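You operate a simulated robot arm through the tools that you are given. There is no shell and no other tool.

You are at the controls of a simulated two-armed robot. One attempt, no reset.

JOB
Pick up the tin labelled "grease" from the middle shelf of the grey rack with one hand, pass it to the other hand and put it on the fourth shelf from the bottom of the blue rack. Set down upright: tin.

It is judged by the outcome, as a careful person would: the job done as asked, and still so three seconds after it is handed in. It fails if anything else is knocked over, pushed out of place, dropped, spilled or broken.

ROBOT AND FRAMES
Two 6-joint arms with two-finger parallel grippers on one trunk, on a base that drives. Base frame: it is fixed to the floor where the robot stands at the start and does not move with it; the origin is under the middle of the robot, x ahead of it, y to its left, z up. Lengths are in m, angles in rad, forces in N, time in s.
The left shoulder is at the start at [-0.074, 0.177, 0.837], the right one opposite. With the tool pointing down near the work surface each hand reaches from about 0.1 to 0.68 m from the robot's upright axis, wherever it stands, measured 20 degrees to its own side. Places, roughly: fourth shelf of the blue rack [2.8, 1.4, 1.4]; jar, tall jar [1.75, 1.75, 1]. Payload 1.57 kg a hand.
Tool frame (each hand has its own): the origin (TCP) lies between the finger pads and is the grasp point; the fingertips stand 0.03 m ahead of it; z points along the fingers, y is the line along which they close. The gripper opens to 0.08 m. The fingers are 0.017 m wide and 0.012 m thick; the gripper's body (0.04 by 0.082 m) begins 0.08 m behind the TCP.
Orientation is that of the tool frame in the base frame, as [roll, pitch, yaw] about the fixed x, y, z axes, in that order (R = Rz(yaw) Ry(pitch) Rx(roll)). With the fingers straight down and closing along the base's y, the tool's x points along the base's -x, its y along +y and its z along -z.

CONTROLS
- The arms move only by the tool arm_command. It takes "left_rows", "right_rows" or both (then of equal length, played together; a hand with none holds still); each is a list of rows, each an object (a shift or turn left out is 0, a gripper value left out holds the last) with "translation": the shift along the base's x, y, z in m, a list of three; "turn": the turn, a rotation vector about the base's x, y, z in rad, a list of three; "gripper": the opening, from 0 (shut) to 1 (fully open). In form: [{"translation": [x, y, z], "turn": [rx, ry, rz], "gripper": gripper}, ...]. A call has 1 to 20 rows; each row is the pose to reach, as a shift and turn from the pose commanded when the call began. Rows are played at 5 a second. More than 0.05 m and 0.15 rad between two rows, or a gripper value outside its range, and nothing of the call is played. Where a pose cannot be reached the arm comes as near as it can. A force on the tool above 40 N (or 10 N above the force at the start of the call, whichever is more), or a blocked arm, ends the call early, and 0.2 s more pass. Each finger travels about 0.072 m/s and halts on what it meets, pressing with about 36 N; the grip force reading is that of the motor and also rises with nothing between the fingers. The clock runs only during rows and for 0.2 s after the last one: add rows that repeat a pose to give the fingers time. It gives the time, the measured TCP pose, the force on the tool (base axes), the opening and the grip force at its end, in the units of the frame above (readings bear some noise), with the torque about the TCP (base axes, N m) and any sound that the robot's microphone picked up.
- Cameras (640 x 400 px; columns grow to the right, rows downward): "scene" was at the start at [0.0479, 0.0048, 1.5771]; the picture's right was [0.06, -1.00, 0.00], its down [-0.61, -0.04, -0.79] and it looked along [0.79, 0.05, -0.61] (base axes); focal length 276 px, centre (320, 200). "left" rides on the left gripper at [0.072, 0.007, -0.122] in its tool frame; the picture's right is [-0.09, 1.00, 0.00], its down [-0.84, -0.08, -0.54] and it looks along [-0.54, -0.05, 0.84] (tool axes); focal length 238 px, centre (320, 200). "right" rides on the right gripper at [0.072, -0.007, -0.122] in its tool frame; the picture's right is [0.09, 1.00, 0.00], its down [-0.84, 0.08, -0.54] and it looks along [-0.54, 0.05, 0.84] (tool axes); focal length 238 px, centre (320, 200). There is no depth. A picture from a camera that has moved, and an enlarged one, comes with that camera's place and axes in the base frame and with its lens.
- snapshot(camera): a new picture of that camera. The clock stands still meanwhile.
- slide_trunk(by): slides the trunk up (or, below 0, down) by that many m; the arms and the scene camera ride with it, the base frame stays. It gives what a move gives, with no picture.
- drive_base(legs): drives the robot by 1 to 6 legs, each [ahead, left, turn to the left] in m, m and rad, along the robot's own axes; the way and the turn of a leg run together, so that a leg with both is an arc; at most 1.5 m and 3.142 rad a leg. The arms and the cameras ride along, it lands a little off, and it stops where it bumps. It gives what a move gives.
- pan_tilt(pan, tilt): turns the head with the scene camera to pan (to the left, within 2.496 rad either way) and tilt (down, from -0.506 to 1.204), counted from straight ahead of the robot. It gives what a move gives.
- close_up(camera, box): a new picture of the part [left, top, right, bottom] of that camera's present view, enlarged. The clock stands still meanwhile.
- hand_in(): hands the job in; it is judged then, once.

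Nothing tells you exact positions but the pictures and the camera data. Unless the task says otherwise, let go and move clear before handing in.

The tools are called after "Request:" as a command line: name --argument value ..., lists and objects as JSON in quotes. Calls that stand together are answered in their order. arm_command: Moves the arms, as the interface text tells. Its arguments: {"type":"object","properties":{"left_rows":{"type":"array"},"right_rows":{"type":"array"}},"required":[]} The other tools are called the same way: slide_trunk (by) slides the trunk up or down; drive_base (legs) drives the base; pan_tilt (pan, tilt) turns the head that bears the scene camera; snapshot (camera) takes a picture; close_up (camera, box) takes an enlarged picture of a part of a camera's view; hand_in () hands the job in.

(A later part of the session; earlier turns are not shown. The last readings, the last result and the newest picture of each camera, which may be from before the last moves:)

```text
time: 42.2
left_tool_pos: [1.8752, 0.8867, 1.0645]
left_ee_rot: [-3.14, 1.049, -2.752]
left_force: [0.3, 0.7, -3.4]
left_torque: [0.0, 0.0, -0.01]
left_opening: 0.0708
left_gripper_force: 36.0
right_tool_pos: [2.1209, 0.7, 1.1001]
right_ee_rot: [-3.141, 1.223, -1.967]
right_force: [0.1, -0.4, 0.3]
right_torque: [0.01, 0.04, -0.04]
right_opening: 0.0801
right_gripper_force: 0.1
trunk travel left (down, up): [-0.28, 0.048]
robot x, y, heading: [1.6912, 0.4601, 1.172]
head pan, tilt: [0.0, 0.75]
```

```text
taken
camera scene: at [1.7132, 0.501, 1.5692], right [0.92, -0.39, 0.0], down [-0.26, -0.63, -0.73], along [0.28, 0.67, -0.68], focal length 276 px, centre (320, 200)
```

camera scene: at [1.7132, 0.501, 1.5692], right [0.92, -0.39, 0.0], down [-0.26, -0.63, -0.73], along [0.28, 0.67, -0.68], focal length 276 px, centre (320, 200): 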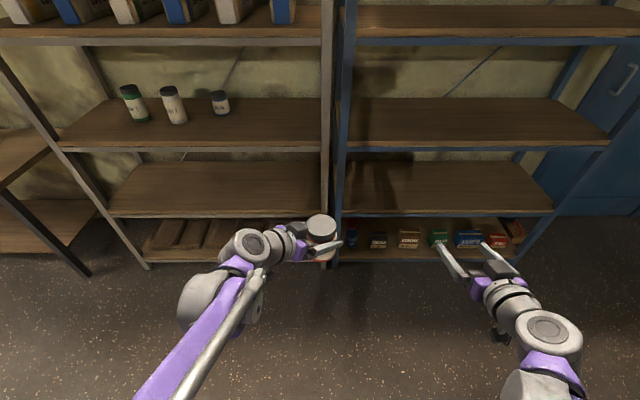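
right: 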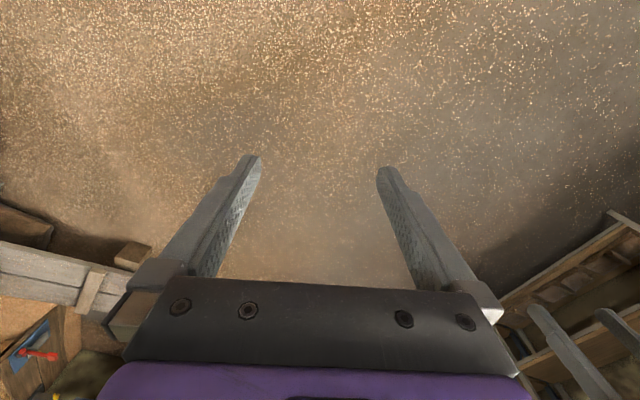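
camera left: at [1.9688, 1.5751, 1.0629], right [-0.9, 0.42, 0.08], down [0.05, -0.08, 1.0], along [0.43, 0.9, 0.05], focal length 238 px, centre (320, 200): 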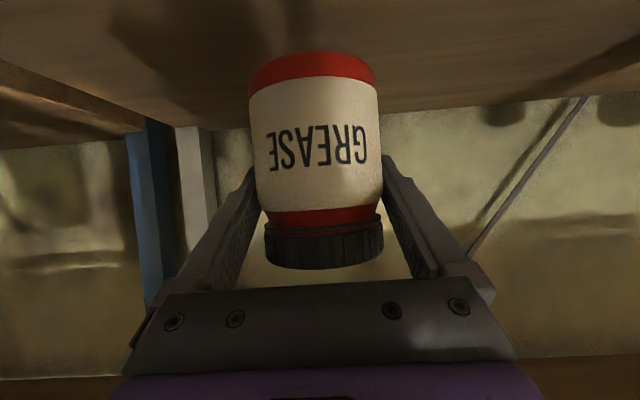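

The right tool is pitched as wanted. Now I'll turn it 45° to the left and bring it to about 0.20 m from the tin, at a height a little above the tin's bottom.

Request:
arm_command --right_rows '[{"translation": [-0.0212, 0.0003, -0.0083], "turn": [0, 0, 0.0982]}, {"translation": [-0.0424, 0.0005, -0.0166], "turn": [0, 0, 0.1963]}, {"translation": [-0.0636, 0.0008, -0.0249], "turn": [0, 0, 0.2945]}, {"translation": [-0.0849, 0.001, -0.0332], "turn": [0, 0, 0.3927]}, {"translation": [-0.1061, 0.0013, -0.0414], "turn": [0, 0, 0.4909]}, {"translation": [-0.1273, 0.0016, -0.0497], "turn": [0, 0, 0.589]}, {"translation": [-0.1485, 0.0018, -0.058], "turn": [0, 0, 0.6872]}, {"translation": [-0.1697, 0.0021, -0.0663], "turn": [0, 0, 0.7854]}, {"translation": [-0.1697, 0.0021, -0.0663], "turn": [0, 0, 0.7854]}, {"translation": [-0.1697, 0.0021, -0.0663], "turn": [0, 0, 0.7854]}]'

Request:
snapshot --camera "scene"

Request:
snapshot --camera "right"

Request:
snapshot --camera "left"

```text
time: 44.4
left_tool_pos: [1.8762, 0.8883, 1.0624]
left_ee_rot: [-3.139, 1.046, -2.753]
left_force: [1.1, 0.0, -2.5]
left_torque: [0.02, 0.01, 0.02]
left_opening: 0.0711
left_gripper_force: 36.1
right_tool_pos: [1.9513, 0.7002, 1.0331]
right_ee_rot: [-3.141, 1.222, -1.183]
right_force: [0.6, 1.3, 0.3]
right_torque: [-0.01, -0.01, -0.01]
right_opening: 0.0799
right_gripper_force: 0.1
trunk travel left (down, up): [-0.28, 0.048]
robot x, y, heading: [1.6966, 0.4605, 1.175]
head pan, tilt: [0.0, 0.75]
```

```text
taken
camera scene: at [1.7138, 0.5014, 1.5692], right [0.92, -0.39, 0.0], down [-0.26, -0.63, -0.73], along [0.28, 0.67, -0.68], focal length 276 px, centre (320, 200)
```

scene: 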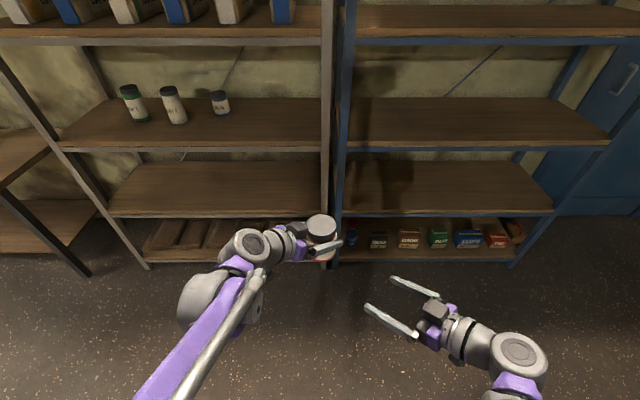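

```text
taken
camera right: at [2.0097, 0.5759, 1.0082], right [-0.91, -0.41, -0.09], down [0.01, -0.24, 0.97], along [-0.42, 0.88, 0.22], focal length 238 px, centre (320, 200)
```

right: 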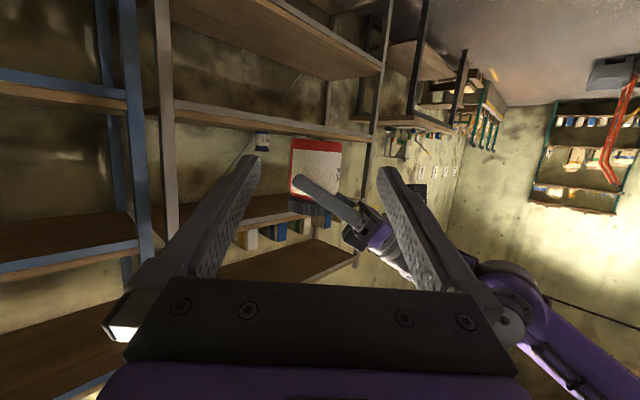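

```text
taken
camera left: at [1.743, 0.8408, 1.0623], right [-0.33, 0.94, 0.08], down [-0.02, -0.09, 1.0], along [0.94, 0.33, 0.05], focal length 238 px, centre (320, 200)
```

left: 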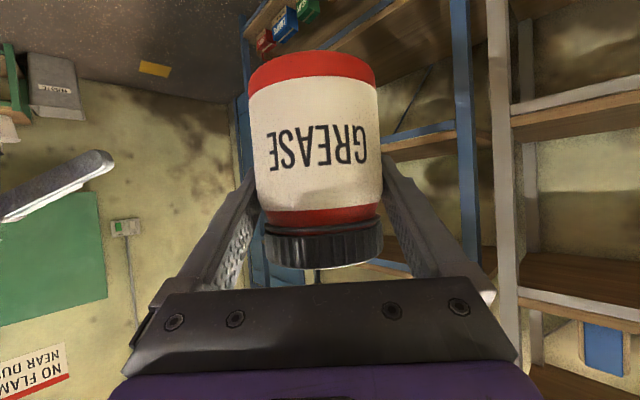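

The right hand is pointing at the tin with the left hand's near finger showing above its own path. I'll zoom the right wrist camera to measure the alignment with the tin.

Request:
close_up --camera "right" --box '[240, 110, 400, 210]'

Request:
close_up --camera "scene" --box '[270, 190, 430, 290]'

```text
4.00 times, centred on (320, 160) of right
camera zoom: at [2.0097, 0.5759, 1.0082], right [-0.91, -0.41, -0.09], down [0.01, -0.24, 0.97], along [-0.42, 0.88, 0.22], focal length 953 px, centre (320, 360)
```

zoom: 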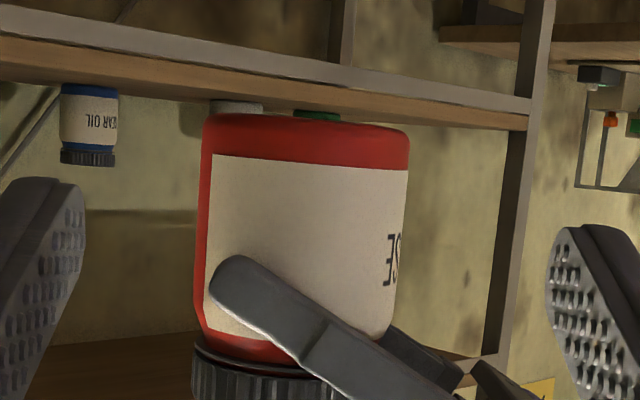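

```text
4.00 times, centred on (350, 240) of scene
camera zoom: at [1.7138, 0.5014, 1.5692], right [0.92, -0.39, 0.0], down [-0.26, -0.63, -0.73], along [0.28, 0.67, -0.68], focal length 1104 px, centre (200, 40)
```

zoom: 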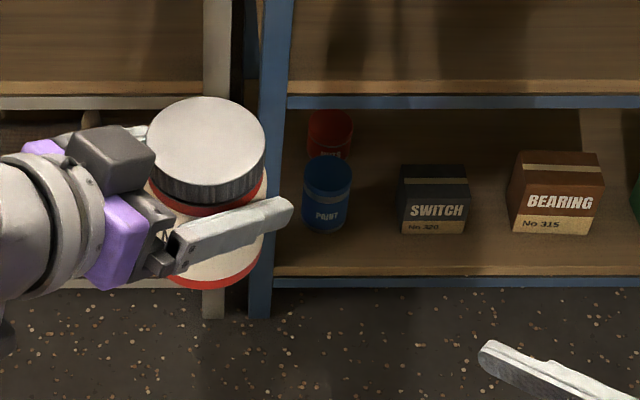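

The tin's axis is about 1.6 mm to the right of the right tool's axis and 0.20 m ahead; heights give about 2 cm separation between the two hands' fingers. I'll advance 0.112 m with that correction and look again.

Request:
arm_command --right_rows '[{"translation": [-0.0102, 0.0261, 0]}, {"translation": [-0.0205, 0.0521, 0]}, {"translation": [-0.0307, 0.0782, 0]}, {"translation": [-0.0409, 0.1043, 0]}, {"translation": [-0.0409, 0.1043, 0]}, {"translation": [-0.0409, 0.1043, 0]}]'

Request:
close_up --camera "right" --box '[192, 90, 448, 250]'

Request:
close_up --camera "scene" --box '[270, 190, 430, 290]'

```text
time: 45.8
left_tool_pos: [1.8763, 0.8869, 1.0636]
left_ee_rot: [3.141, 1.046, -2.755]
left_force: [-0.8, 0.5, -4.4]
left_torque: [0.0, 0.01, 0.0]
left_opening: 0.071
left_gripper_force: 36.1
right_tool_pos: [1.9101, 0.8062, 1.033]
right_ee_rot: [3.141, 1.223, -1.181]
right_force: [0.0, -0.5, -0.6]
right_torque: [0.01, -0.02, -0.01]
right_opening: 0.0799
right_gripper_force: 0.0
trunk travel left (down, up): [-0.28, 0.048]
robot x, y, heading: [1.6905, 0.4619, 1.171]
head pan, tilt: [0.0, 0.75]
```

```text
2.50 times, centred on (320, 170) of right
camera zoom: at [1.9684, 0.6802, 1.0087], right [-0.91, -0.41, -0.09], down [0.01, -0.24, 0.97], along [-0.41, 0.88, 0.22], focal length 596 px, centre (320, 275)
```

zoom: 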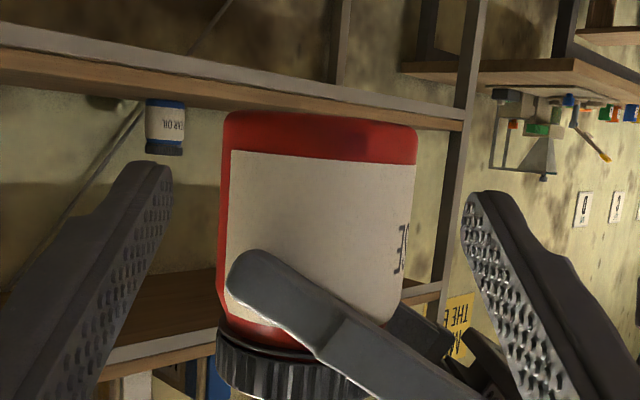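

```text
4.00 times, centred on (350, 240) of scene
camera zoom: at [1.7137, 0.5015, 1.5692], right [0.92, -0.39, 0.0], down [-0.26, -0.63, -0.73], along [0.28, 0.67, -0.68], focal length 1104 px, centre (200, 40)
```

zoom: 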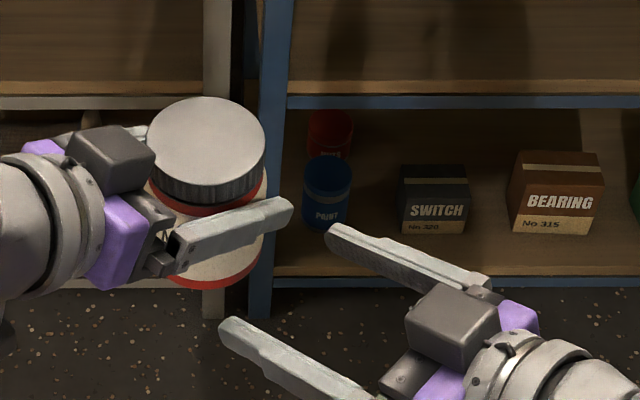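

Alignment is good (within about 1 mm), and the left finger passes above the path of my right fingers. I'll advance another 0.045 m to begin straddling the tin, then check.

Request:
arm_command --right_rows '[{"translation": [-0.0057, 0.0139, 0]}, {"translation": [-0.0113, 0.0278, 0]}, {"translation": [-0.017, 0.0417, 0]}, {"translation": [-0.017, 0.0417, 0]}, {"translation": [-0.017, 0.0417, 0]}]'

Request:
snapshot --camera "right"

Request:
close_up --camera "scene" --box '[270, 190, 430, 290]'

Request:
snapshot --camera "left"

```text
time: 47.0
left_tool_pos: [1.8763, 0.887, 1.0625]
left_ee_rot: [-3.139, 1.049, -2.752]
left_force: [0.8, 0.1, -2.8]
left_torque: [0.01, 0.01, -0.02]
left_opening: 0.0709
left_gripper_force: 36.8
right_tool_pos: [1.8934, 0.8472, 1.0343]
right_ee_rot: [-3.141, 1.222, -1.183]
right_force: [0.6, 0.2, -0.3]
right_torque: [-0.03, 0.0, -0.02]
right_opening: 0.0802
right_gripper_force: 0.1
trunk travel left (down, up): [-0.28, 0.048]
robot x, y, heading: [1.696, 0.4611, 1.172]
head pan, tilt: [0.0, 0.75]
```

```text
taken
camera right: at [1.9514, 0.722, 1.0088], right [-0.91, -0.41, -0.09], down [0.01, -0.24, 0.97], along [-0.42, 0.88, 0.22], focal length 238 px, centre (320, 200)
```

right: 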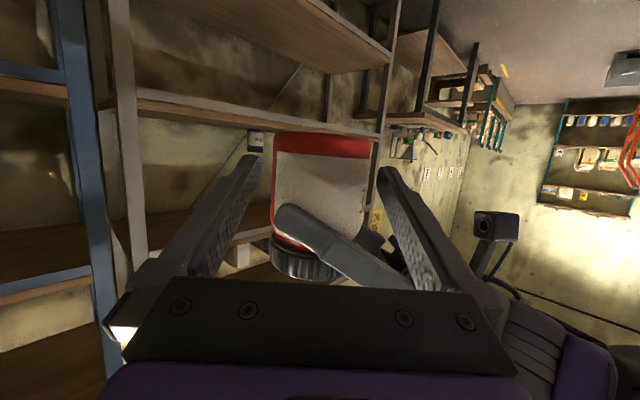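

```text
4.00 times, centred on (350, 240) of scene
camera zoom: at [1.7137, 0.5014, 1.5692], right [0.92, -0.39, 0.0], down [-0.26, -0.63, -0.73], along [0.28, 0.67, -0.68], focal length 1104 px, centre (200, 40)
```

zoom: 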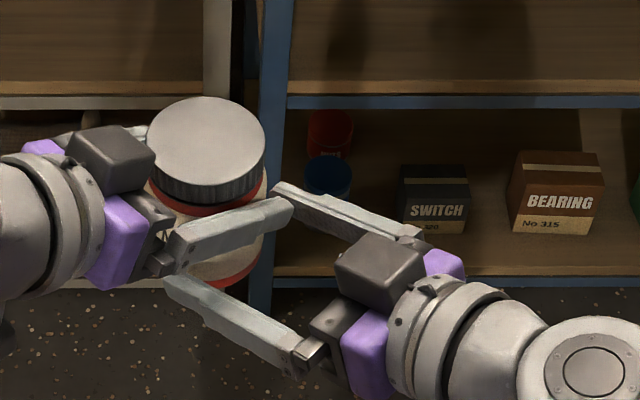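

```text
taken
camera left: at [1.743, 0.8409, 1.0623], right [-0.33, 0.94, 0.08], down [-0.02, -0.09, 1.0], along [0.94, 0.33, 0.05], focal length 238 px, centre (320, 200)
```

left: 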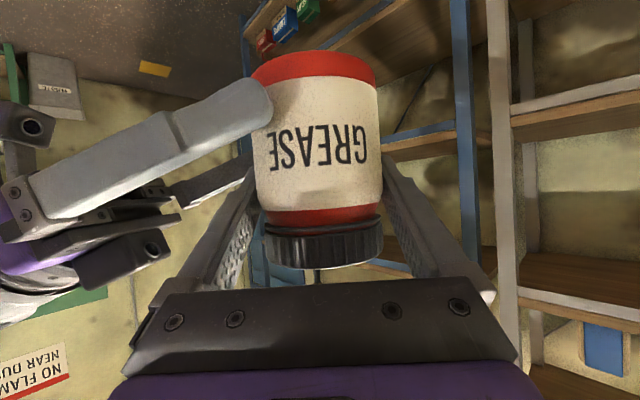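

Both hands are close now with the fingers passing at different heights. Before closing, I'll look at the right gripper's underside in the left camera, since it will matter for setting down on the shelf.

Request:
close_up --camera "left" --box '[0, 70, 320, 270]'

Request:
close_up --camera "right" --box '[240, 120, 400, 220]'

```text
2.00 times, centred on (160, 170) of left
camera zoom: at [1.743, 0.8409, 1.0623], right [-0.33, 0.94, 0.08], down [-0.02, -0.09, 1.0], along [0.94, 0.33, 0.05], focal length 477 px, centre (640, 260)
```

zoom: 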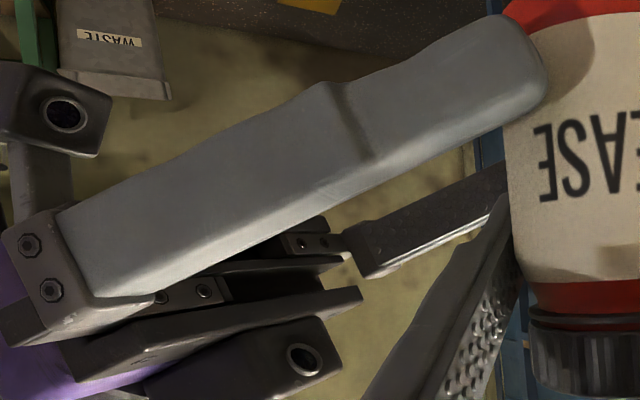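

```text
4.00 times, centred on (320, 170) of right
camera zoom: at [1.9514, 0.722, 1.0088], right [-0.91, -0.41, -0.09], down [0.01, -0.24, 0.97], along [-0.42, 0.88, 0.22], focal length 953 px, centre (320, 320)
```

zoom: 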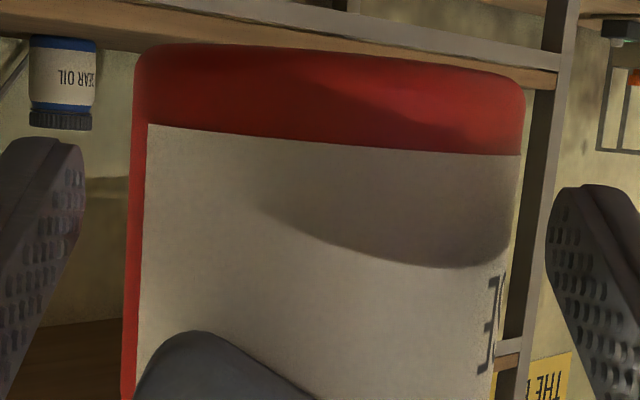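

The wrist cameras hang below each gripper, so with this grip I'll have to set the tin down within about 0.1 m of the shelf's front edge — fine. The tin is within 1 mm of centre; I'll advance the last 0.044 m and raise slightly by 3 mm.

Request:
arm_command --right_rows '[{"translation": [-0.0044, 0.0101, 0.001]}, {"translation": [-0.0088, 0.0202, 0.002]}, {"translation": [-0.0131, 0.0302, 0.003]}, {"translation": [-0.0175, 0.0403, 0.003]}, {"translation": [-0.0175, 0.0403, 0.003]}, {"translation": [-0.0175, 0.0403, 0.003]}]'

Request:
snapshot --camera "right"

Request:
snapshot --camera "left"

Request:
close_up --camera "scene" --box '[270, 190, 430, 290]'

```text
time: 48.4
left_tool_pos: [1.8756, 0.8878, 1.0627]
left_ee_rot: [-3.14, 1.047, -2.751]
left_force: [-0.1, 0.4, -3.6]
left_torque: [0.01, 0.0, 0.02]
left_opening: 0.0713
left_gripper_force: 36.4
right_tool_pos: [1.8753, 0.8874, 1.036]
right_ee_rot: [3.141, 1.221, -1.185]
right_force: [0.1, -0.5, 0.1]
right_torque: [-0.02, 0.04, -0.02]
right_opening: 0.0799
right_gripper_force: 0.1
trunk travel left (down, up): [-0.28, 0.048]
robot x, y, heading: [1.6951, 0.4626, 1.173]
head pan, tilt: [0.0, 0.75]
```

```text
taken
camera right: at [1.9344, 0.7622, 1.012], right [-0.91, -0.41, -0.09], down [0.01, -0.24, 0.97], along [-0.41, 0.88, 0.22], focal length 238 px, centre (320, 200)
```

right: 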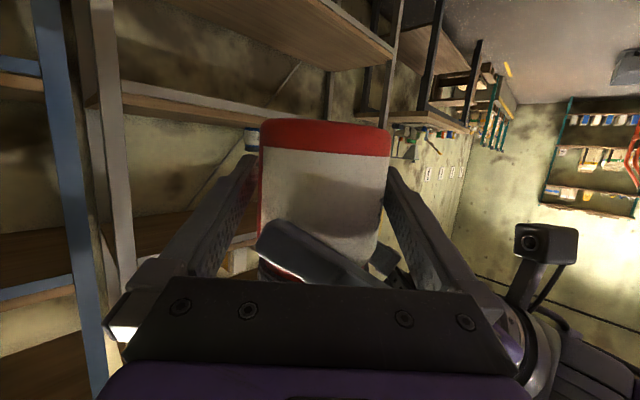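

```text
taken
camera left: at [1.743, 0.8409, 1.0623], right [-0.33, 0.94, 0.08], down [-0.02, -0.09, 1.0], along [0.94, 0.33, 0.05], focal length 238 px, centre (320, 200)
```

left: 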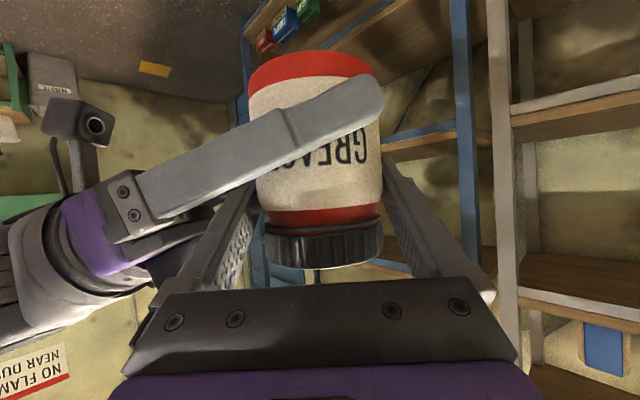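

```text
4.00 times, centred on (350, 240) of scene
camera zoom: at [1.7137, 0.5014, 1.5692], right [0.92, -0.39, 0.0], down [-0.26, -0.63, -0.73], along [0.28, 0.67, -0.68], focal length 1104 px, centre (200, 40)
```

zoom: 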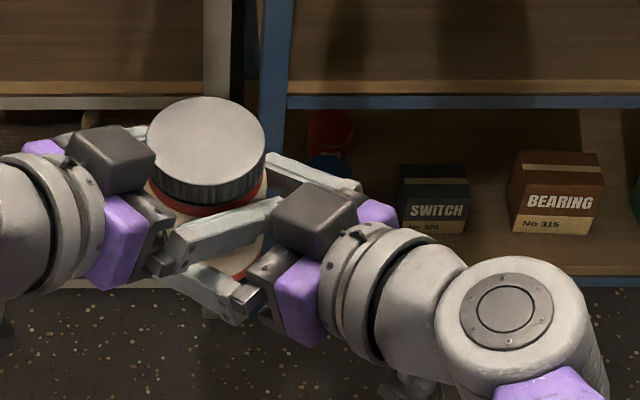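

Both hands are now around the tin with no contact force on the right. I'll close the right gripper.

Request:
arm_command --right_rows '[{"gripper": 0.93}, {"gripper": 0.9}, {"gripper": 0.0}, {"gripper": 0.0}, {"gripper": 0.0}]'

Request:
snapshot --camera "left"

```text
time: 49.6
left_tool_pos: [1.8766, 0.8879, 1.0636]
left_ee_rot: [-3.14, 1.048, -2.753]
left_force: [3.5, -0.2, -3.8]
left_torque: [0.19, -0.16, 0.06]
left_opening: 0.071
left_gripper_force: 35.9
right_tool_pos: [1.8757, 0.887, 1.037]
right_ee_rot: [3.139, 1.222, -1.183]
right_force: [-3.2, -0.4, 0.7]
right_torque: [-0.2, 0.12, -0.04]
right_opening: 0.0711
right_gripper_force: 35.7
trunk travel left (down, up): [-0.28, 0.048]
robot x, y, heading: [1.6958, 0.4581, 1.172]
head pan, tilt: [0.0, 0.75]
```

```text
taken
camera left: at [1.7431, 0.8408, 1.0624], right [-0.33, 0.94, 0.08], down [-0.02, -0.09, 1.0], along [0.94, 0.33, 0.05], focal length 238 px, centre (320, 200)
```

left: 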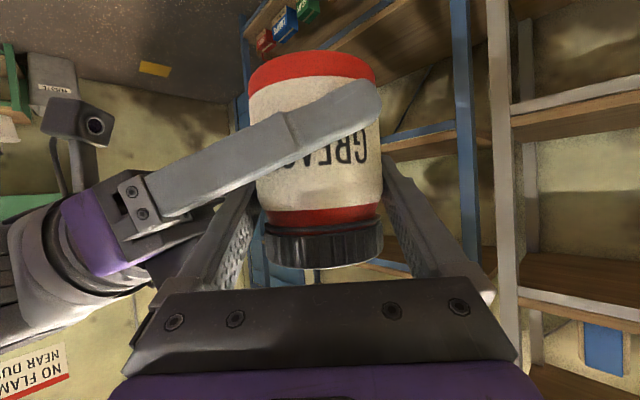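

The right hand has gripped the tin (0.0711 m, 36 N), with only small forces between the hands. Now I'll open the left gripper fully.

Request:
arm_command --left_rows '[{"gripper": 1.0}, {"gripper": 1.0}, {"gripper": 1.0}, {"gripper": 1.0}]'

Request:
close_up --camera "left" --box '[160, 70, 480, 270]'

```text
time: 50.6
left_tool_pos: [1.8759, 0.8878, 1.0637]
left_ee_rot: [-3.14, 1.047, -2.752]
left_force: [-1.0, -0.3, -0.3]
left_torque: [-0.01, -0.02, -0.03]
left_opening: 0.08
left_gripper_force: 0.0
right_tool_pos: [1.8764, 0.8886, 1.0365]
right_ee_rot: [-3.141, 1.223, -1.183]
right_force: [0.1, -0.1, 0.2]
right_torque: [0.02, 0.01, -0.02]
right_opening: 0.0713
right_gripper_force: 36.3
trunk travel left (down, up): [-0.28, 0.048]
robot x, y, heading: [1.6924, 0.4635, 1.178]
head pan, tilt: [0.0, 0.75]
```

```text
2.00 times, centred on (320, 170) of left
camera zoom: at [1.743, 0.8408, 1.0623], right [-0.33, 0.94, 0.08], down [-0.02, -0.09, 1.0], along [0.94, 0.33, 0.05], focal length 477 px, centre (320, 260)
```

zoom: 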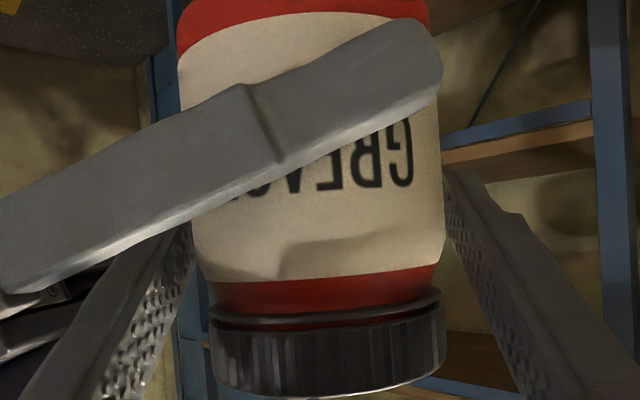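

The left gripper is open at 0.08 m. The right hand's force reading doesn't yet show the tin's weight, so I'll hold still for a moment and read again.

Request:
arm_command --right_rows '[{"translation": [0, 0, 0]}, {"translation": [0, 0, 0]}, {"translation": [0, 0, 0]}]'

Request:
close_up --camera "right" --box '[160, 90, 480, 290]'

```text
time: 51.4
left_tool_pos: [1.8754, 0.8875, 1.0633]
left_ee_rot: [-3.14, 1.046, -2.754]
left_force: [-0.2, -0.3, 0.1]
left_torque: [-0.03, -0.01, 0.01]
left_opening: 0.0801
left_gripper_force: 0.0
right_tool_pos: [1.8747, 0.8877, 1.0378]
right_ee_rot: [3.141, 1.223, -1.182]
right_force: [0.1, 0.5, -0.9]
right_torque: [-0.02, 0.0, 0.02]
right_opening: 0.0711
right_gripper_force: 36.0
trunk travel left (down, up): [-0.28, 0.048]
robot x, y, heading: [1.6924, 0.4617, 1.175]
head pan, tilt: [0.0, 0.75]
```

```text
2.00 times, centred on (320, 190) of right
camera zoom: at [1.9345, 0.7621, 1.012], right [-0.91, -0.41, -0.09], down [0.01, -0.24, 0.97], along [-0.41, 0.88, 0.22], focal length 477 px, centre (320, 220)
```

zoom: 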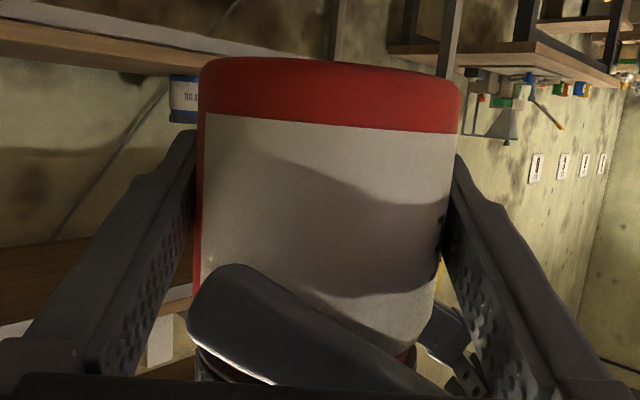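

The tin is held steadily by the right hand and the left fingers are free. I'll withdraw the left hand a little along its own axis first and check that the tin stays put.

Request:
arm_command --left_rows '[{"translation": [-0.008, -0.0033, 0.005]}, {"translation": [-0.016, -0.0066, 0.01]}, {"translation": [-0.024, -0.0099, 0.015]}, {"translation": [-0.024, -0.0099, 0.015]}]'

Request:
close_up --camera "right" --box '[160, 90, 480, 290]'

Request:
snapshot --camera "left"

Request:
close_up --camera "scene" --box '[270, 190, 430, 290]'

```text
time: 52.4
left_tool_pos: [1.8532, 0.8776, 1.0789]
left_ee_rot: [-3.141, 1.047, -2.753]
left_force: [-1.1, 0.2, 0.0]
left_torque: [-0.03, -0.01, 0.0]
left_opening: 0.0799
left_gripper_force: 0.1
right_tool_pos: [1.876, 0.8872, 1.0372]
right_ee_rot: [3.141, 1.222, -1.183]
right_force: [0.2, -0.7, 0.6]
right_torque: [-0.01, -0.02, 0.0]
right_opening: 0.0713
right_gripper_force: 36.1
trunk travel left (down, up): [-0.28, 0.048]
robot x, y, heading: [1.6954, 0.463, 1.172]
head pan, tilt: [0.0, 0.75]
```

```text
2.00 times, centred on (320, 190) of right
camera zoom: at [1.9346, 0.7622, 1.0119], right [-0.91, -0.41, -0.09], down [0.01, -0.24, 0.97], along [-0.41, 0.88, 0.22], focal length 477 px, centre (320, 220)
```

zoom: 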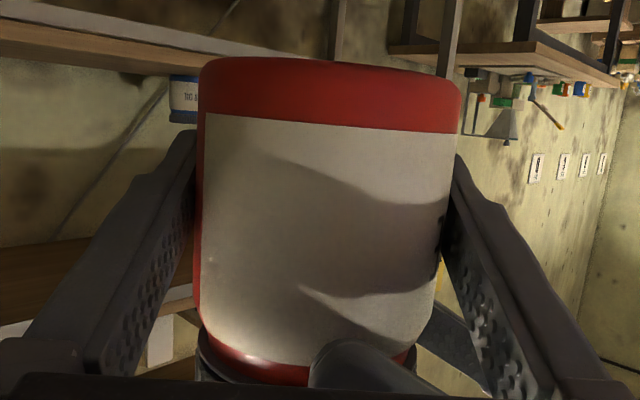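

```text
taken
camera left: at [1.7194, 0.8307, 1.0776], right [-0.33, 0.94, 0.08], down [-0.02, -0.09, 1.0], along [0.94, 0.33, 0.05], focal length 238 px, centre (320, 200)
```

left: 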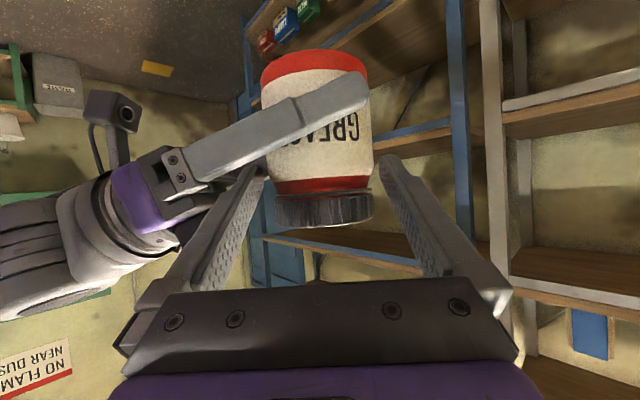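

```text
4.00 times, centred on (350, 240) of scene
camera zoom: at [1.7138, 0.5015, 1.5692], right [0.92, -0.39, 0.0], down [-0.26, -0.63, -0.73], along [0.28, 0.67, -0.68], focal length 1104 px, centre (200, 40)
```

zoom: 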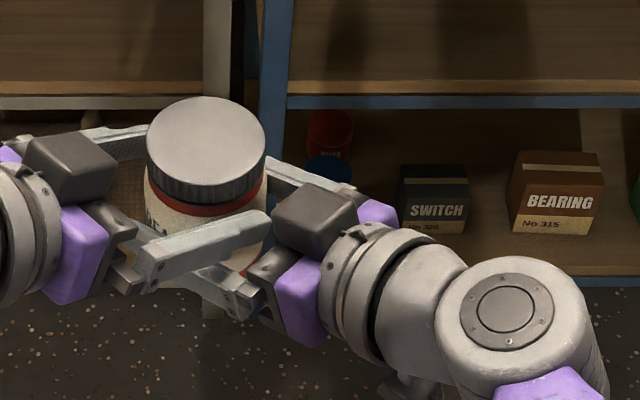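

The tin stays firmly in the right hand. I'll withdraw the left hand the rest of the way and move it off to the left.

Request:
arm_command --left_rows '[{"translation": [-0.024, -0.01, 0.015]}, {"translation": [-0.048, -0.02, 0.03]}, {"translation": [-0.072, -0.03, 0.045]}, {"translation": [-0.096, -0.039, 0.06]}, {"translation": [-0.135, -0.023, 0.06]}, {"translation": [-0.175, -0.006, 0.06]}, {"translation": [-0.175, -0.006, 0.06]}]'

Request:
snapshot --camera "scene"

```text
time: 54.0
left_tool_pos: [1.6764, 0.8707, 1.1383]
left_ee_rot: [3.141, 1.047, -2.752]
left_force: [-0.9, 0.4, -0.4]
left_torque: [0.01, -0.01, 0.0]
left_opening: 0.0801
left_gripper_force: 0.1
right_tool_pos: [1.8756, 0.8864, 1.0363]
right_ee_rot: [-3.142, 1.221, -1.182]
right_force: [-0.5, -0.6, 0.2]
right_torque: [0.02, 0.02, 0.02]
right_opening: 0.0715
right_gripper_force: 35.8
trunk travel left (down, up): [-0.28, 0.048]
robot x, y, heading: [1.6907, 0.4626, 1.17]
head pan, tilt: [0.0, 0.75]
```

```text
taken
camera scene: at [1.7139, 0.5007, 1.5692], right [0.92, -0.39, 0.0], down [-0.26, -0.63, -0.73], along [0.28, 0.67, -0.68], focal length 276 px, centre (320, 200)
```

scene: 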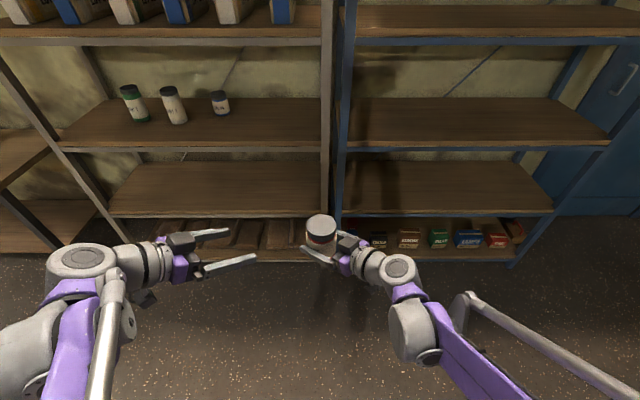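

The handover is done and the tin is in the right hand. Next I'll turn the right hand to point straight ahead in front of its own shoulder while raising it.

Request:
arm_command --right_rows '[{"translation": [0.0204, -0.0086, 0.025], "turn": [0, 0, -0.0982]}, {"translation": [0.0408, -0.0171, 0.05], "turn": [0, 0, -0.1963]}, {"translation": [0.0612, -0.0257, 0.075], "turn": [0, 0, -0.2945]}, {"translation": [0.0816, -0.0343, 0.1], "turn": [0, 0, -0.3927]}, {"translation": [0.102, -0.0428, 0.125], "turn": [0, 0, -0.4909]}, {"translation": [0.1224, -0.0514, 0.15], "turn": [0, 0, -0.589]}, {"translation": [0.1428, -0.0599, 0.175], "turn": [0, 0, -0.6872]}, {"translation": [0.1632, -0.0685, 0.2], "turn": [0, 0, -0.7854]}, {"translation": [0.1632, -0.0685, 0.2], "turn": [0, 0, -0.7854]}]'

Request:
slide_trunk --by 0.04

Request:
pan_tilt --pan -0.3 --tilt 0.35

Request:
snapshot --camera "scene"

```text
time: 56.0
left_tool_pos: [1.6765, 0.872, 1.1379]
left_ee_rot: [-3.14, 1.046, -2.752]
left_force: [-0.5, -0.6, 0.3]
left_torque: [0.05, 0.05, -0.02]
left_opening: 0.0802
left_gripper_force: 0.0
right_tool_pos: [2.0407, 0.8194, 1.2359]
right_ee_rot: [-3.14, 1.221, -1.969]
right_force: [0.6, -0.2, -3.6]
right_torque: [-0.01, -0.03, 0.03]
right_opening: 0.0711
right_gripper_force: 35.9
trunk travel left (down, up): [-0.28, 0.048]
robot x, y, heading: [1.6956, 0.4665, 1.177]
head pan, tilt: [0.0, 0.75]
```

```text
time: 56.8
left_tool_pos: [1.6766, 0.8707, 1.1777]
left_ee_rot: [-3.14, 1.047, -2.753]
left_force: [-0.2, -0.5, -0.4]
left_torque: [-0.01, -0.02, -0.03]
left_opening: 0.0803
left_gripper_force: 0.0
right_tool_pos: [2.0389, 0.8187, 1.2762]
right_ee_rot: [3.139, 1.223, -1.969]
right_force: [-0.8, 0.7, -3.3]
right_torque: [-0.01, 0.03, -0.02]
right_opening: 0.071
right_gripper_force: 37.0
trunk travel left (down, up): [-0.32, 0.008]
robot x, y, heading: [1.6958, 0.4614, 1.166]
head pan, tilt: [0.0, 0.75]
```

```text
time: 57.7
left_tool_pos: [1.6762, 0.8714, 1.178]
left_ee_rot: [-3.14, 1.048, -2.752]
left_force: [0.3, 0.3, -0.2]
left_torque: [0.0, 0.0, -0.01]
left_opening: 0.08
left_gripper_force: 0.0
right_tool_pos: [2.0397, 0.8201, 1.2754]
right_ee_rot: [-3.141, 1.223, -1.969]
right_force: [-0.4, -0.6, -2.9]
right_torque: [0.03, -0.02, 0.01]
right_opening: 0.0712
right_gripper_force: 36.2
trunk travel left (down, up): [-0.32, 0.008]
robot x, y, heading: [1.6969, 0.4647, 1.174]
head pan, tilt: [-0.3, 0.351]
```

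```text
taken
camera scene: at [1.741, 0.4949, 1.6477], right [0.77, -0.64, 0.0], down [-0.22, -0.26, -0.94], along [0.6, 0.72, -0.34], focal length 276 px, centre (320, 200)
```

scene: 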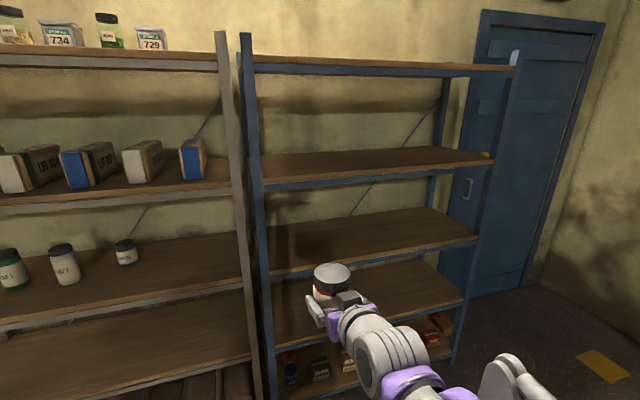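

The tin's weight now shows on the right hand. I see something small and yellow near the right end of the blue rack's fourth shelf; I'll zoom in on the blue rack.

Request:
close_up --camera "scene" --box '[240, 40, 560, 240]'

Request:
close_up --camera "scene" --box '[440, 125, 520, 175]'

Request:
close_up --camera "scene" --box '[280, 245, 380, 345]'

```text
2.00 times, centred on (400, 140) of scene
camera zoom: at [1.741, 0.4949, 1.6477], right [0.77, -0.64, 0.0], down [-0.22, -0.26, -0.94], along [0.6, 0.72, -0.34], focal length 552 px, centre (160, 320)
```

zoom: 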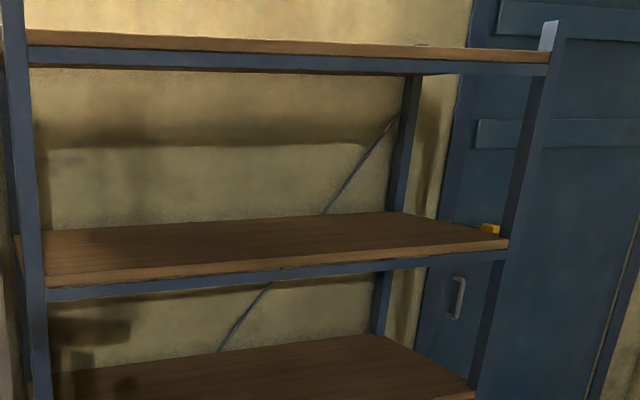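

```text
8.00 times, centred on (480, 150) of scene
camera zoom: at [1.741, 0.4949, 1.6477], right [0.77, -0.64, 0.0], down [-0.22, -0.26, -0.94], along [0.6, 0.72, -0.34], focal length 2209 px, centre (-960, 600)
```

zoom: 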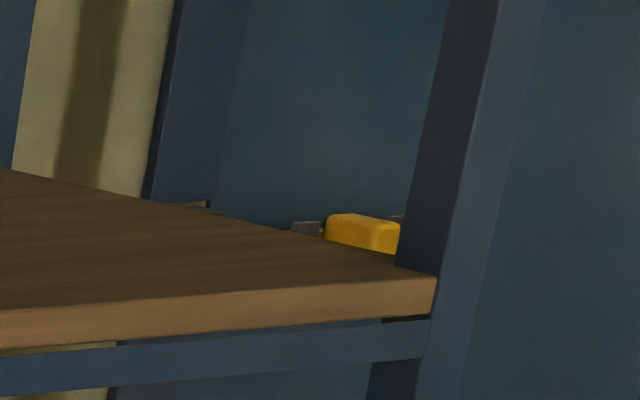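

```text
4.00 times, centred on (330, 295) of scene
camera zoom: at [1.741, 0.4949, 1.6477], right [0.77, -0.64, 0.0], down [-0.22, -0.26, -0.94], along [0.6, 0.72, -0.34], focal length 1104 px, centre (280, -180)
```

zoom: 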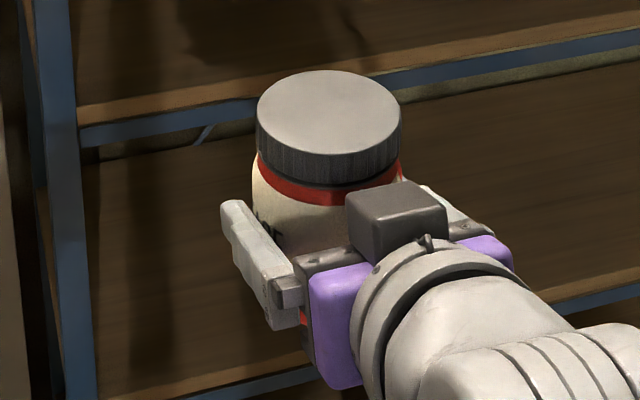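

The yellow thing is behind the rack on the door side, so the fourth shelf is empty. Its front edge runs from about [2.23, 1.40] to [3.27, 0.98] at z≈1.37; I'll drive to the right and partly forward, then raise the tin.

Request:
drive_base --legs '[[0, -0.444, 0.008], [0.25, 0, 0]]'

Request:
arm_command --right_rows '[{"translation": [0, 0, 0.035]}, {"translation": [0, 0, 0.07]}, {"translation": [0, 0, 0.105]}, {"translation": [0, 0, 0.14]}, {"translation": [0, 0, 0.175]}, {"translation": [0, 0, 0.21]}, {"translation": [0, 0, 0.21]}]'

Request:
pan_tilt --pan 0.0 --tilt 0.4

Request:
snapshot --camera "scene"

Request:
snapshot --camera "right"

```text
time: 63.6
left_tool_pos: [2.1799, 0.9338, 1.1783]
left_ee_rot: [-3.138, 1.046, -2.743]
left_force: [-0.2, 0.1, 0.6]
left_torque: [0.01, 0.02, 0.01]
left_opening: 0.08
left_gripper_force: 0.0
right_tool_pos: [2.5452, 0.8834, 1.2757]
right_ee_rot: [3.141, 1.222, -1.959]
right_force: [0.9, -0.1, -3.7]
right_torque: [-0.01, 0.01, 0.01]
right_opening: 0.071
right_gripper_force: 35.7
trunk travel left (down, up): [-0.32, 0.008]
robot x, y, heading: [2.2001, 0.5202, 1.181]
head pan, tilt: [-0.3, 0.351]
```

```text
time: 65.2
left_tool_pos: [2.1814, 0.9327, 1.1786]
left_ee_rot: [-3.139, 1.047, -2.743]
left_force: [0.4, -0.2, -0.5]
left_torque: [0.02, 0.0, -0.03]
left_opening: 0.0798
left_gripper_force: 0.1
right_tool_pos: [2.5444, 0.8838, 1.4873]
right_ee_rot: [3.14, 1.222, -1.96]
right_force: [0.0, 0.5, -3.7]
right_torque: [0.01, 0.04, 0.0]
right_opening: 0.0708
right_gripper_force: 36.3
trunk travel left (down, up): [-0.32, 0.008]
robot x, y, heading: [2.2023, 0.5235, 1.183]
head pan, tilt: [-0.3, 0.351]
```

```text
time: 66.0
left_tool_pos: [2.1819, 0.9336, 1.1784]
left_ee_rot: [-3.14, 1.047, -2.742]
left_force: [-0.6, 0.7, 0.4]
left_torque: [0.0, -0.04, -0.01]
left_opening: 0.0802
left_gripper_force: 0.0
right_tool_pos: [2.5438, 0.8858, 1.4865]
right_ee_rot: [3.142, 1.221, -1.959]
right_force: [-0.2, -0.5, -2.8]
right_torque: [0.03, -0.01, 0.0]
right_opening: 0.0712
right_gripper_force: 35.6
trunk travel left (down, up): [-0.32, 0.008]
robot x, y, heading: [2.1994, 0.5261, 1.185]
head pan, tilt: [0.0, 0.4]
```

```text
taken
camera scene: at [2.2242, 0.5713, 1.6433], right [0.93, -0.38, 0.0], down [-0.15, -0.36, -0.92], along [0.35, 0.85, -0.39], focal length 276 px, centre (320, 200)
```

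scene: 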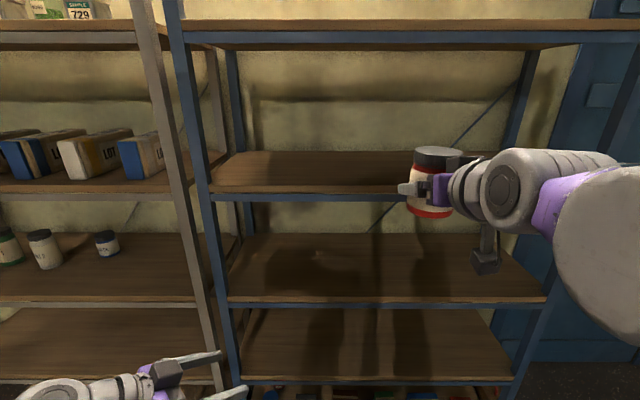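

```text
taken
camera right: at [2.4963, 0.7542, 1.4616], right [-0.93, 0.35, -0.09], down [-0.16, -0.18, 0.97], along [0.32, 0.92, 0.22], focal length 238 px, centre (320, 200)
```

right: 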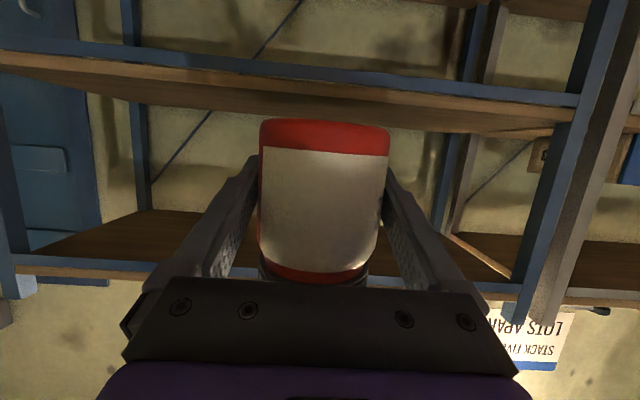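

The tin is raised above the fourth shelf's level and I'm squared to the blue rack. I'll zoom in to measure the shelf's front edge from both cameras.

Request:
close_up --camera "scene" --box '[210, 140, 370, 240]'

Request:
close_up --camera "scene" --box '[380, 130, 540, 230]'

Request:
close_up --camera "right" --box '[240, 30, 400, 130]'

```text
4.00 times, centred on (290, 190) of scene
camera zoom: at [2.2242, 0.5713, 1.6433], right [0.93, -0.38, 0.0], down [-0.15, -0.36, -0.92], along [0.35, 0.85, -0.39], focal length 1104 px, centre (440, 240)
```

zoom: 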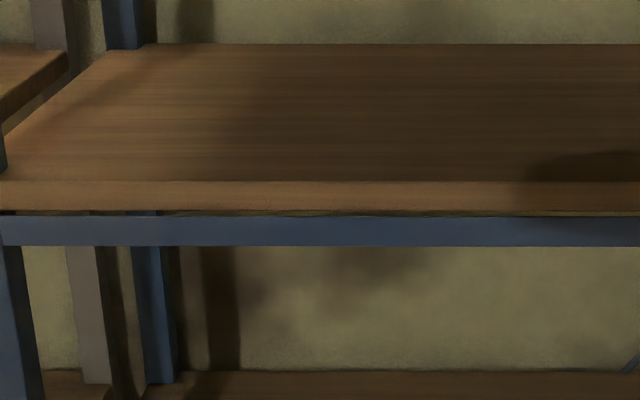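

```text
4.00 times, centred on (460, 180) of scene
camera zoom: at [2.2242, 0.5713, 1.6433], right [0.93, -0.38, 0.0], down [-0.15, -0.36, -0.92], along [0.35, 0.85, -0.39], focal length 1104 px, centre (-240, 280)
```

zoom: 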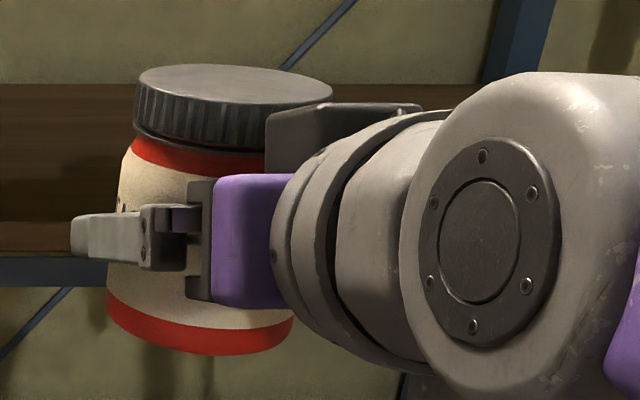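

```text
4.00 times, centred on (320, 80) of right
camera zoom: at [2.4963, 0.7542, 1.4616], right [-0.93, 0.35, -0.09], down [-0.16, -0.18, 0.97], along [0.32, 0.92, 0.22], focal length 953 px, centre (320, 680)
```

zoom: 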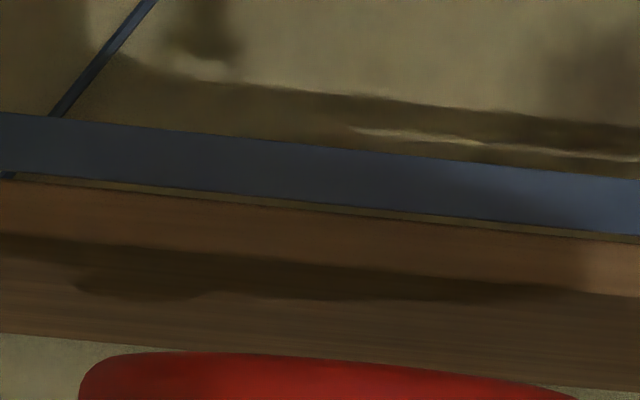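

The measurements agree: the fourth shelf's top is at z≈1.370, its front edge is about 0.345 m ahead of the tin, and the tin is near the middle of the rack's width. I'll drive forward 0.22 m; the tin will still be short of the edge.

Request:
drive_base --legs '[[0.22, 0, 0]]'

Request:
snapshot --camera "scene"

Request:
snapshot --camera "right"

```text
time: 67.7
left_tool_pos: [2.2632, 1.1353, 1.1781]
left_ee_rot: [-3.14, 1.047, -2.745]
left_force: [0.7, -0.7, -0.3]
left_torque: [0.02, -0.04, 0.02]
left_opening: 0.08
left_gripper_force: 0.1
right_tool_pos: [2.6256, 1.0866, 1.4858]
right_ee_rot: [3.141, 1.223, -1.959]
right_force: [-0.4, -0.1, -3.7]
right_torque: [0.04, -0.01, 0.0]
right_opening: 0.0706
right_gripper_force: 36.5
trunk travel left (down, up): [-0.32, 0.008]
robot x, y, heading: [2.2847, 0.7279, 1.182]
head pan, tilt: [0.0, 0.4]
```

```text
taken
camera scene: at [2.3066, 0.7725, 1.643], right [0.93, -0.38, 0.0], down [-0.15, -0.36, -0.92], along [0.35, 0.85, -0.39], focal length 276 px, centre (320, 200)
```

scene: 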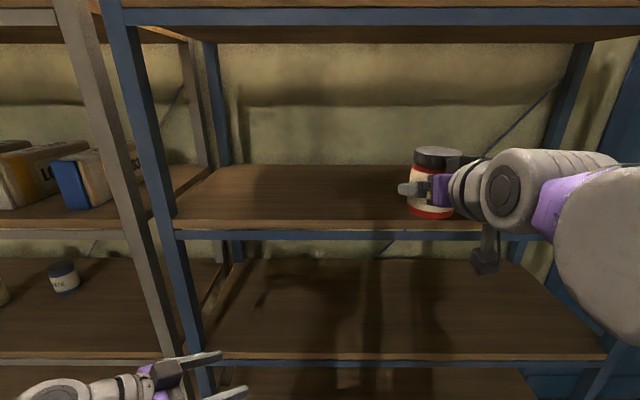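

```text
taken
camera right: at [2.5786, 0.9554, 1.4614], right [-0.93, 0.35, -0.09], down [-0.16, -0.18, 0.97], along [0.32, 0.92, 0.22], focal length 238 px, centre (320, 200)
```

right: 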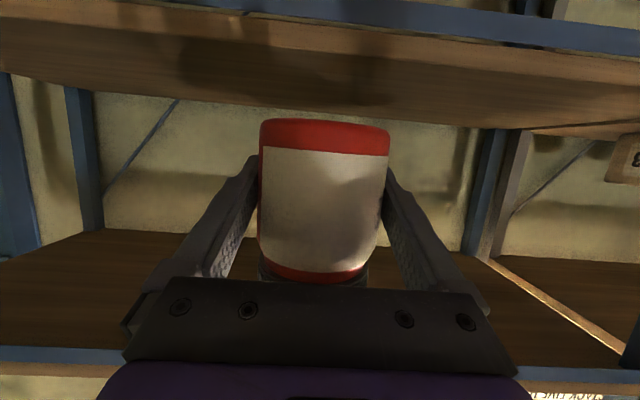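

The tin is about 0.13 m short of the edge. I'll re-measure the edge from here before reaching in.

Request:
close_up --camera "scene" --box '[270, 160, 430, 260]'

Request:
close_up --camera "right" --box '[240, 10, 400, 110]'

```text
4.00 times, centred on (350, 210) of scene
camera zoom: at [2.3066, 0.7725, 1.643], right [0.93, -0.38, 0.0], down [-0.15, -0.36, -0.92], along [0.35, 0.85, -0.39], focal length 1104 px, centre (200, 160)
```

zoom: 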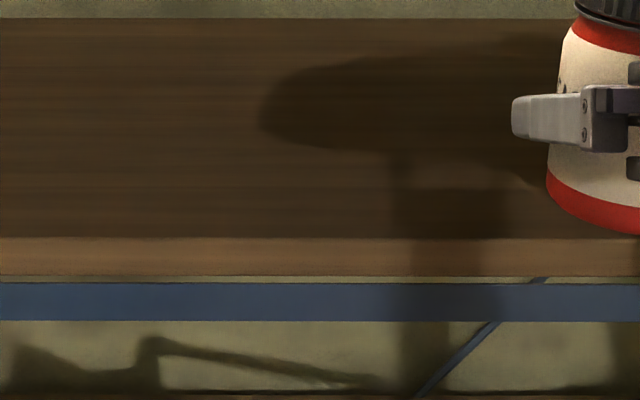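

```text
4.00 times, centred on (320, 60) of right
camera zoom: at [2.5786, 0.9554, 1.4614], right [-0.93, 0.35, -0.09], down [-0.16, -0.18, 0.97], along [0.32, 0.92, 0.22], focal length 953 px, centre (320, 760)
```

zoom: 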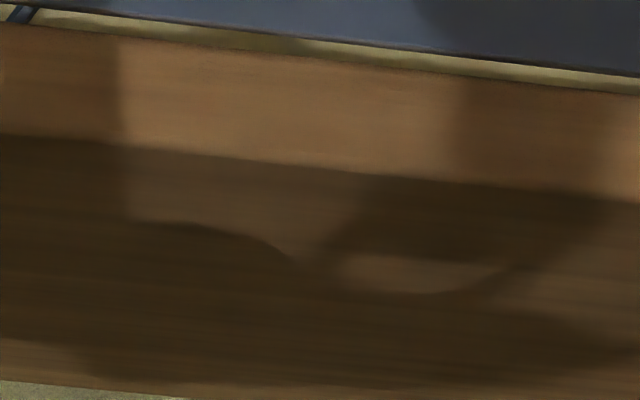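

The edge is about 0.122 m ahead of the tin's axis and the shelf top is at z≈1.371. I'll reach in 0.222 m, keeping the tin about 8 cm above the shelf, so it ends about 0.10 m in from the front edge.

Request:
arm_command --right_rows '[{"translation": [0.0105, 0.0257, 0]}, {"translation": [0.0245, 0.0599, 0]}, {"translation": [0.0385, 0.0942, 0]}, {"translation": [0.0525, 0.1284, 0]}, {"translation": [0.0665, 0.1627, 0]}, {"translation": [0.0784, 0.1918, 0]}, {"translation": [0.084, 0.2055, 0]}, {"translation": [0.084, 0.2055, 0]}]'

Request:
snapshot --camera "scene"

Request:
snapshot --camera "right"

```text
time: 69.5
left_tool_pos: [2.2641, 1.1363, 1.1785]
left_ee_rot: [-3.141, 1.046, -2.744]
left_force: [0.1, 0.0, -0.3]
left_torque: [0.0, 0.04, -0.02]
left_opening: 0.0799
left_gripper_force: 0.0
right_tool_pos: [2.709, 1.2882, 1.4817]
right_ee_rot: [-3.141, 1.222, -1.961]
right_force: [-0.9, 0.4, -3.2]
right_torque: [-0.02, 0.03, -0.01]
right_opening: 0.0711
right_gripper_force: 35.4
right hand out of reach, approached as far as the arm can: row 7, 8
trunk travel left (down, up): [-0.32, 0.008]
robot x, y, heading: [2.2817, 0.7275, 1.184]
head pan, tilt: [0.0, 0.4]
```

```text
taken
camera scene: at [2.3067, 0.773, 1.6432], right [0.93, -0.38, 0.0], down [-0.15, -0.36, -0.92], along [0.35, 0.85, -0.39], focal length 276 px, centre (320, 200)
```

scene: 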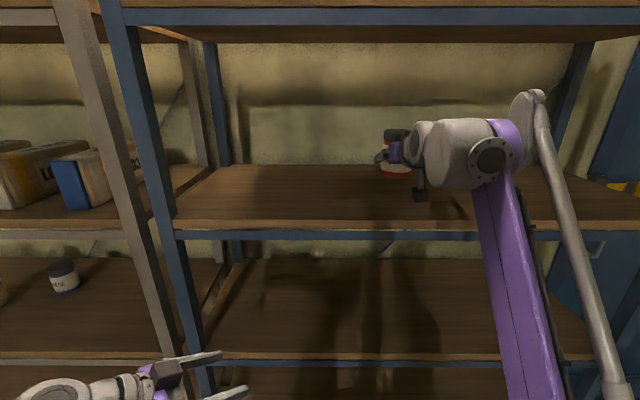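

```text
taken
camera right: at [2.6609, 1.1576, 1.4561], right [-0.93, 0.35, -0.09], down [-0.16, -0.18, 0.97], along [0.32, 0.92, 0.22], focal length 238 px, centre (320, 200)
```

right: 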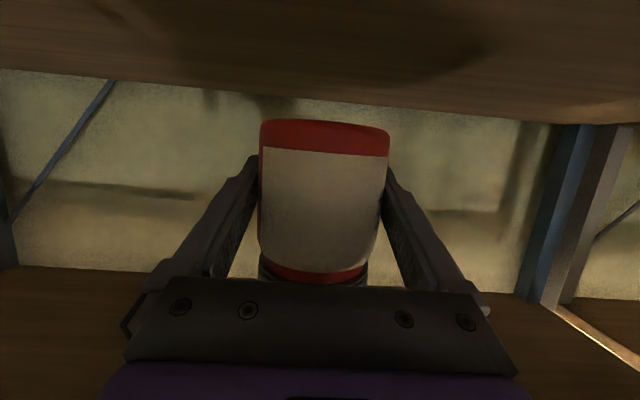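

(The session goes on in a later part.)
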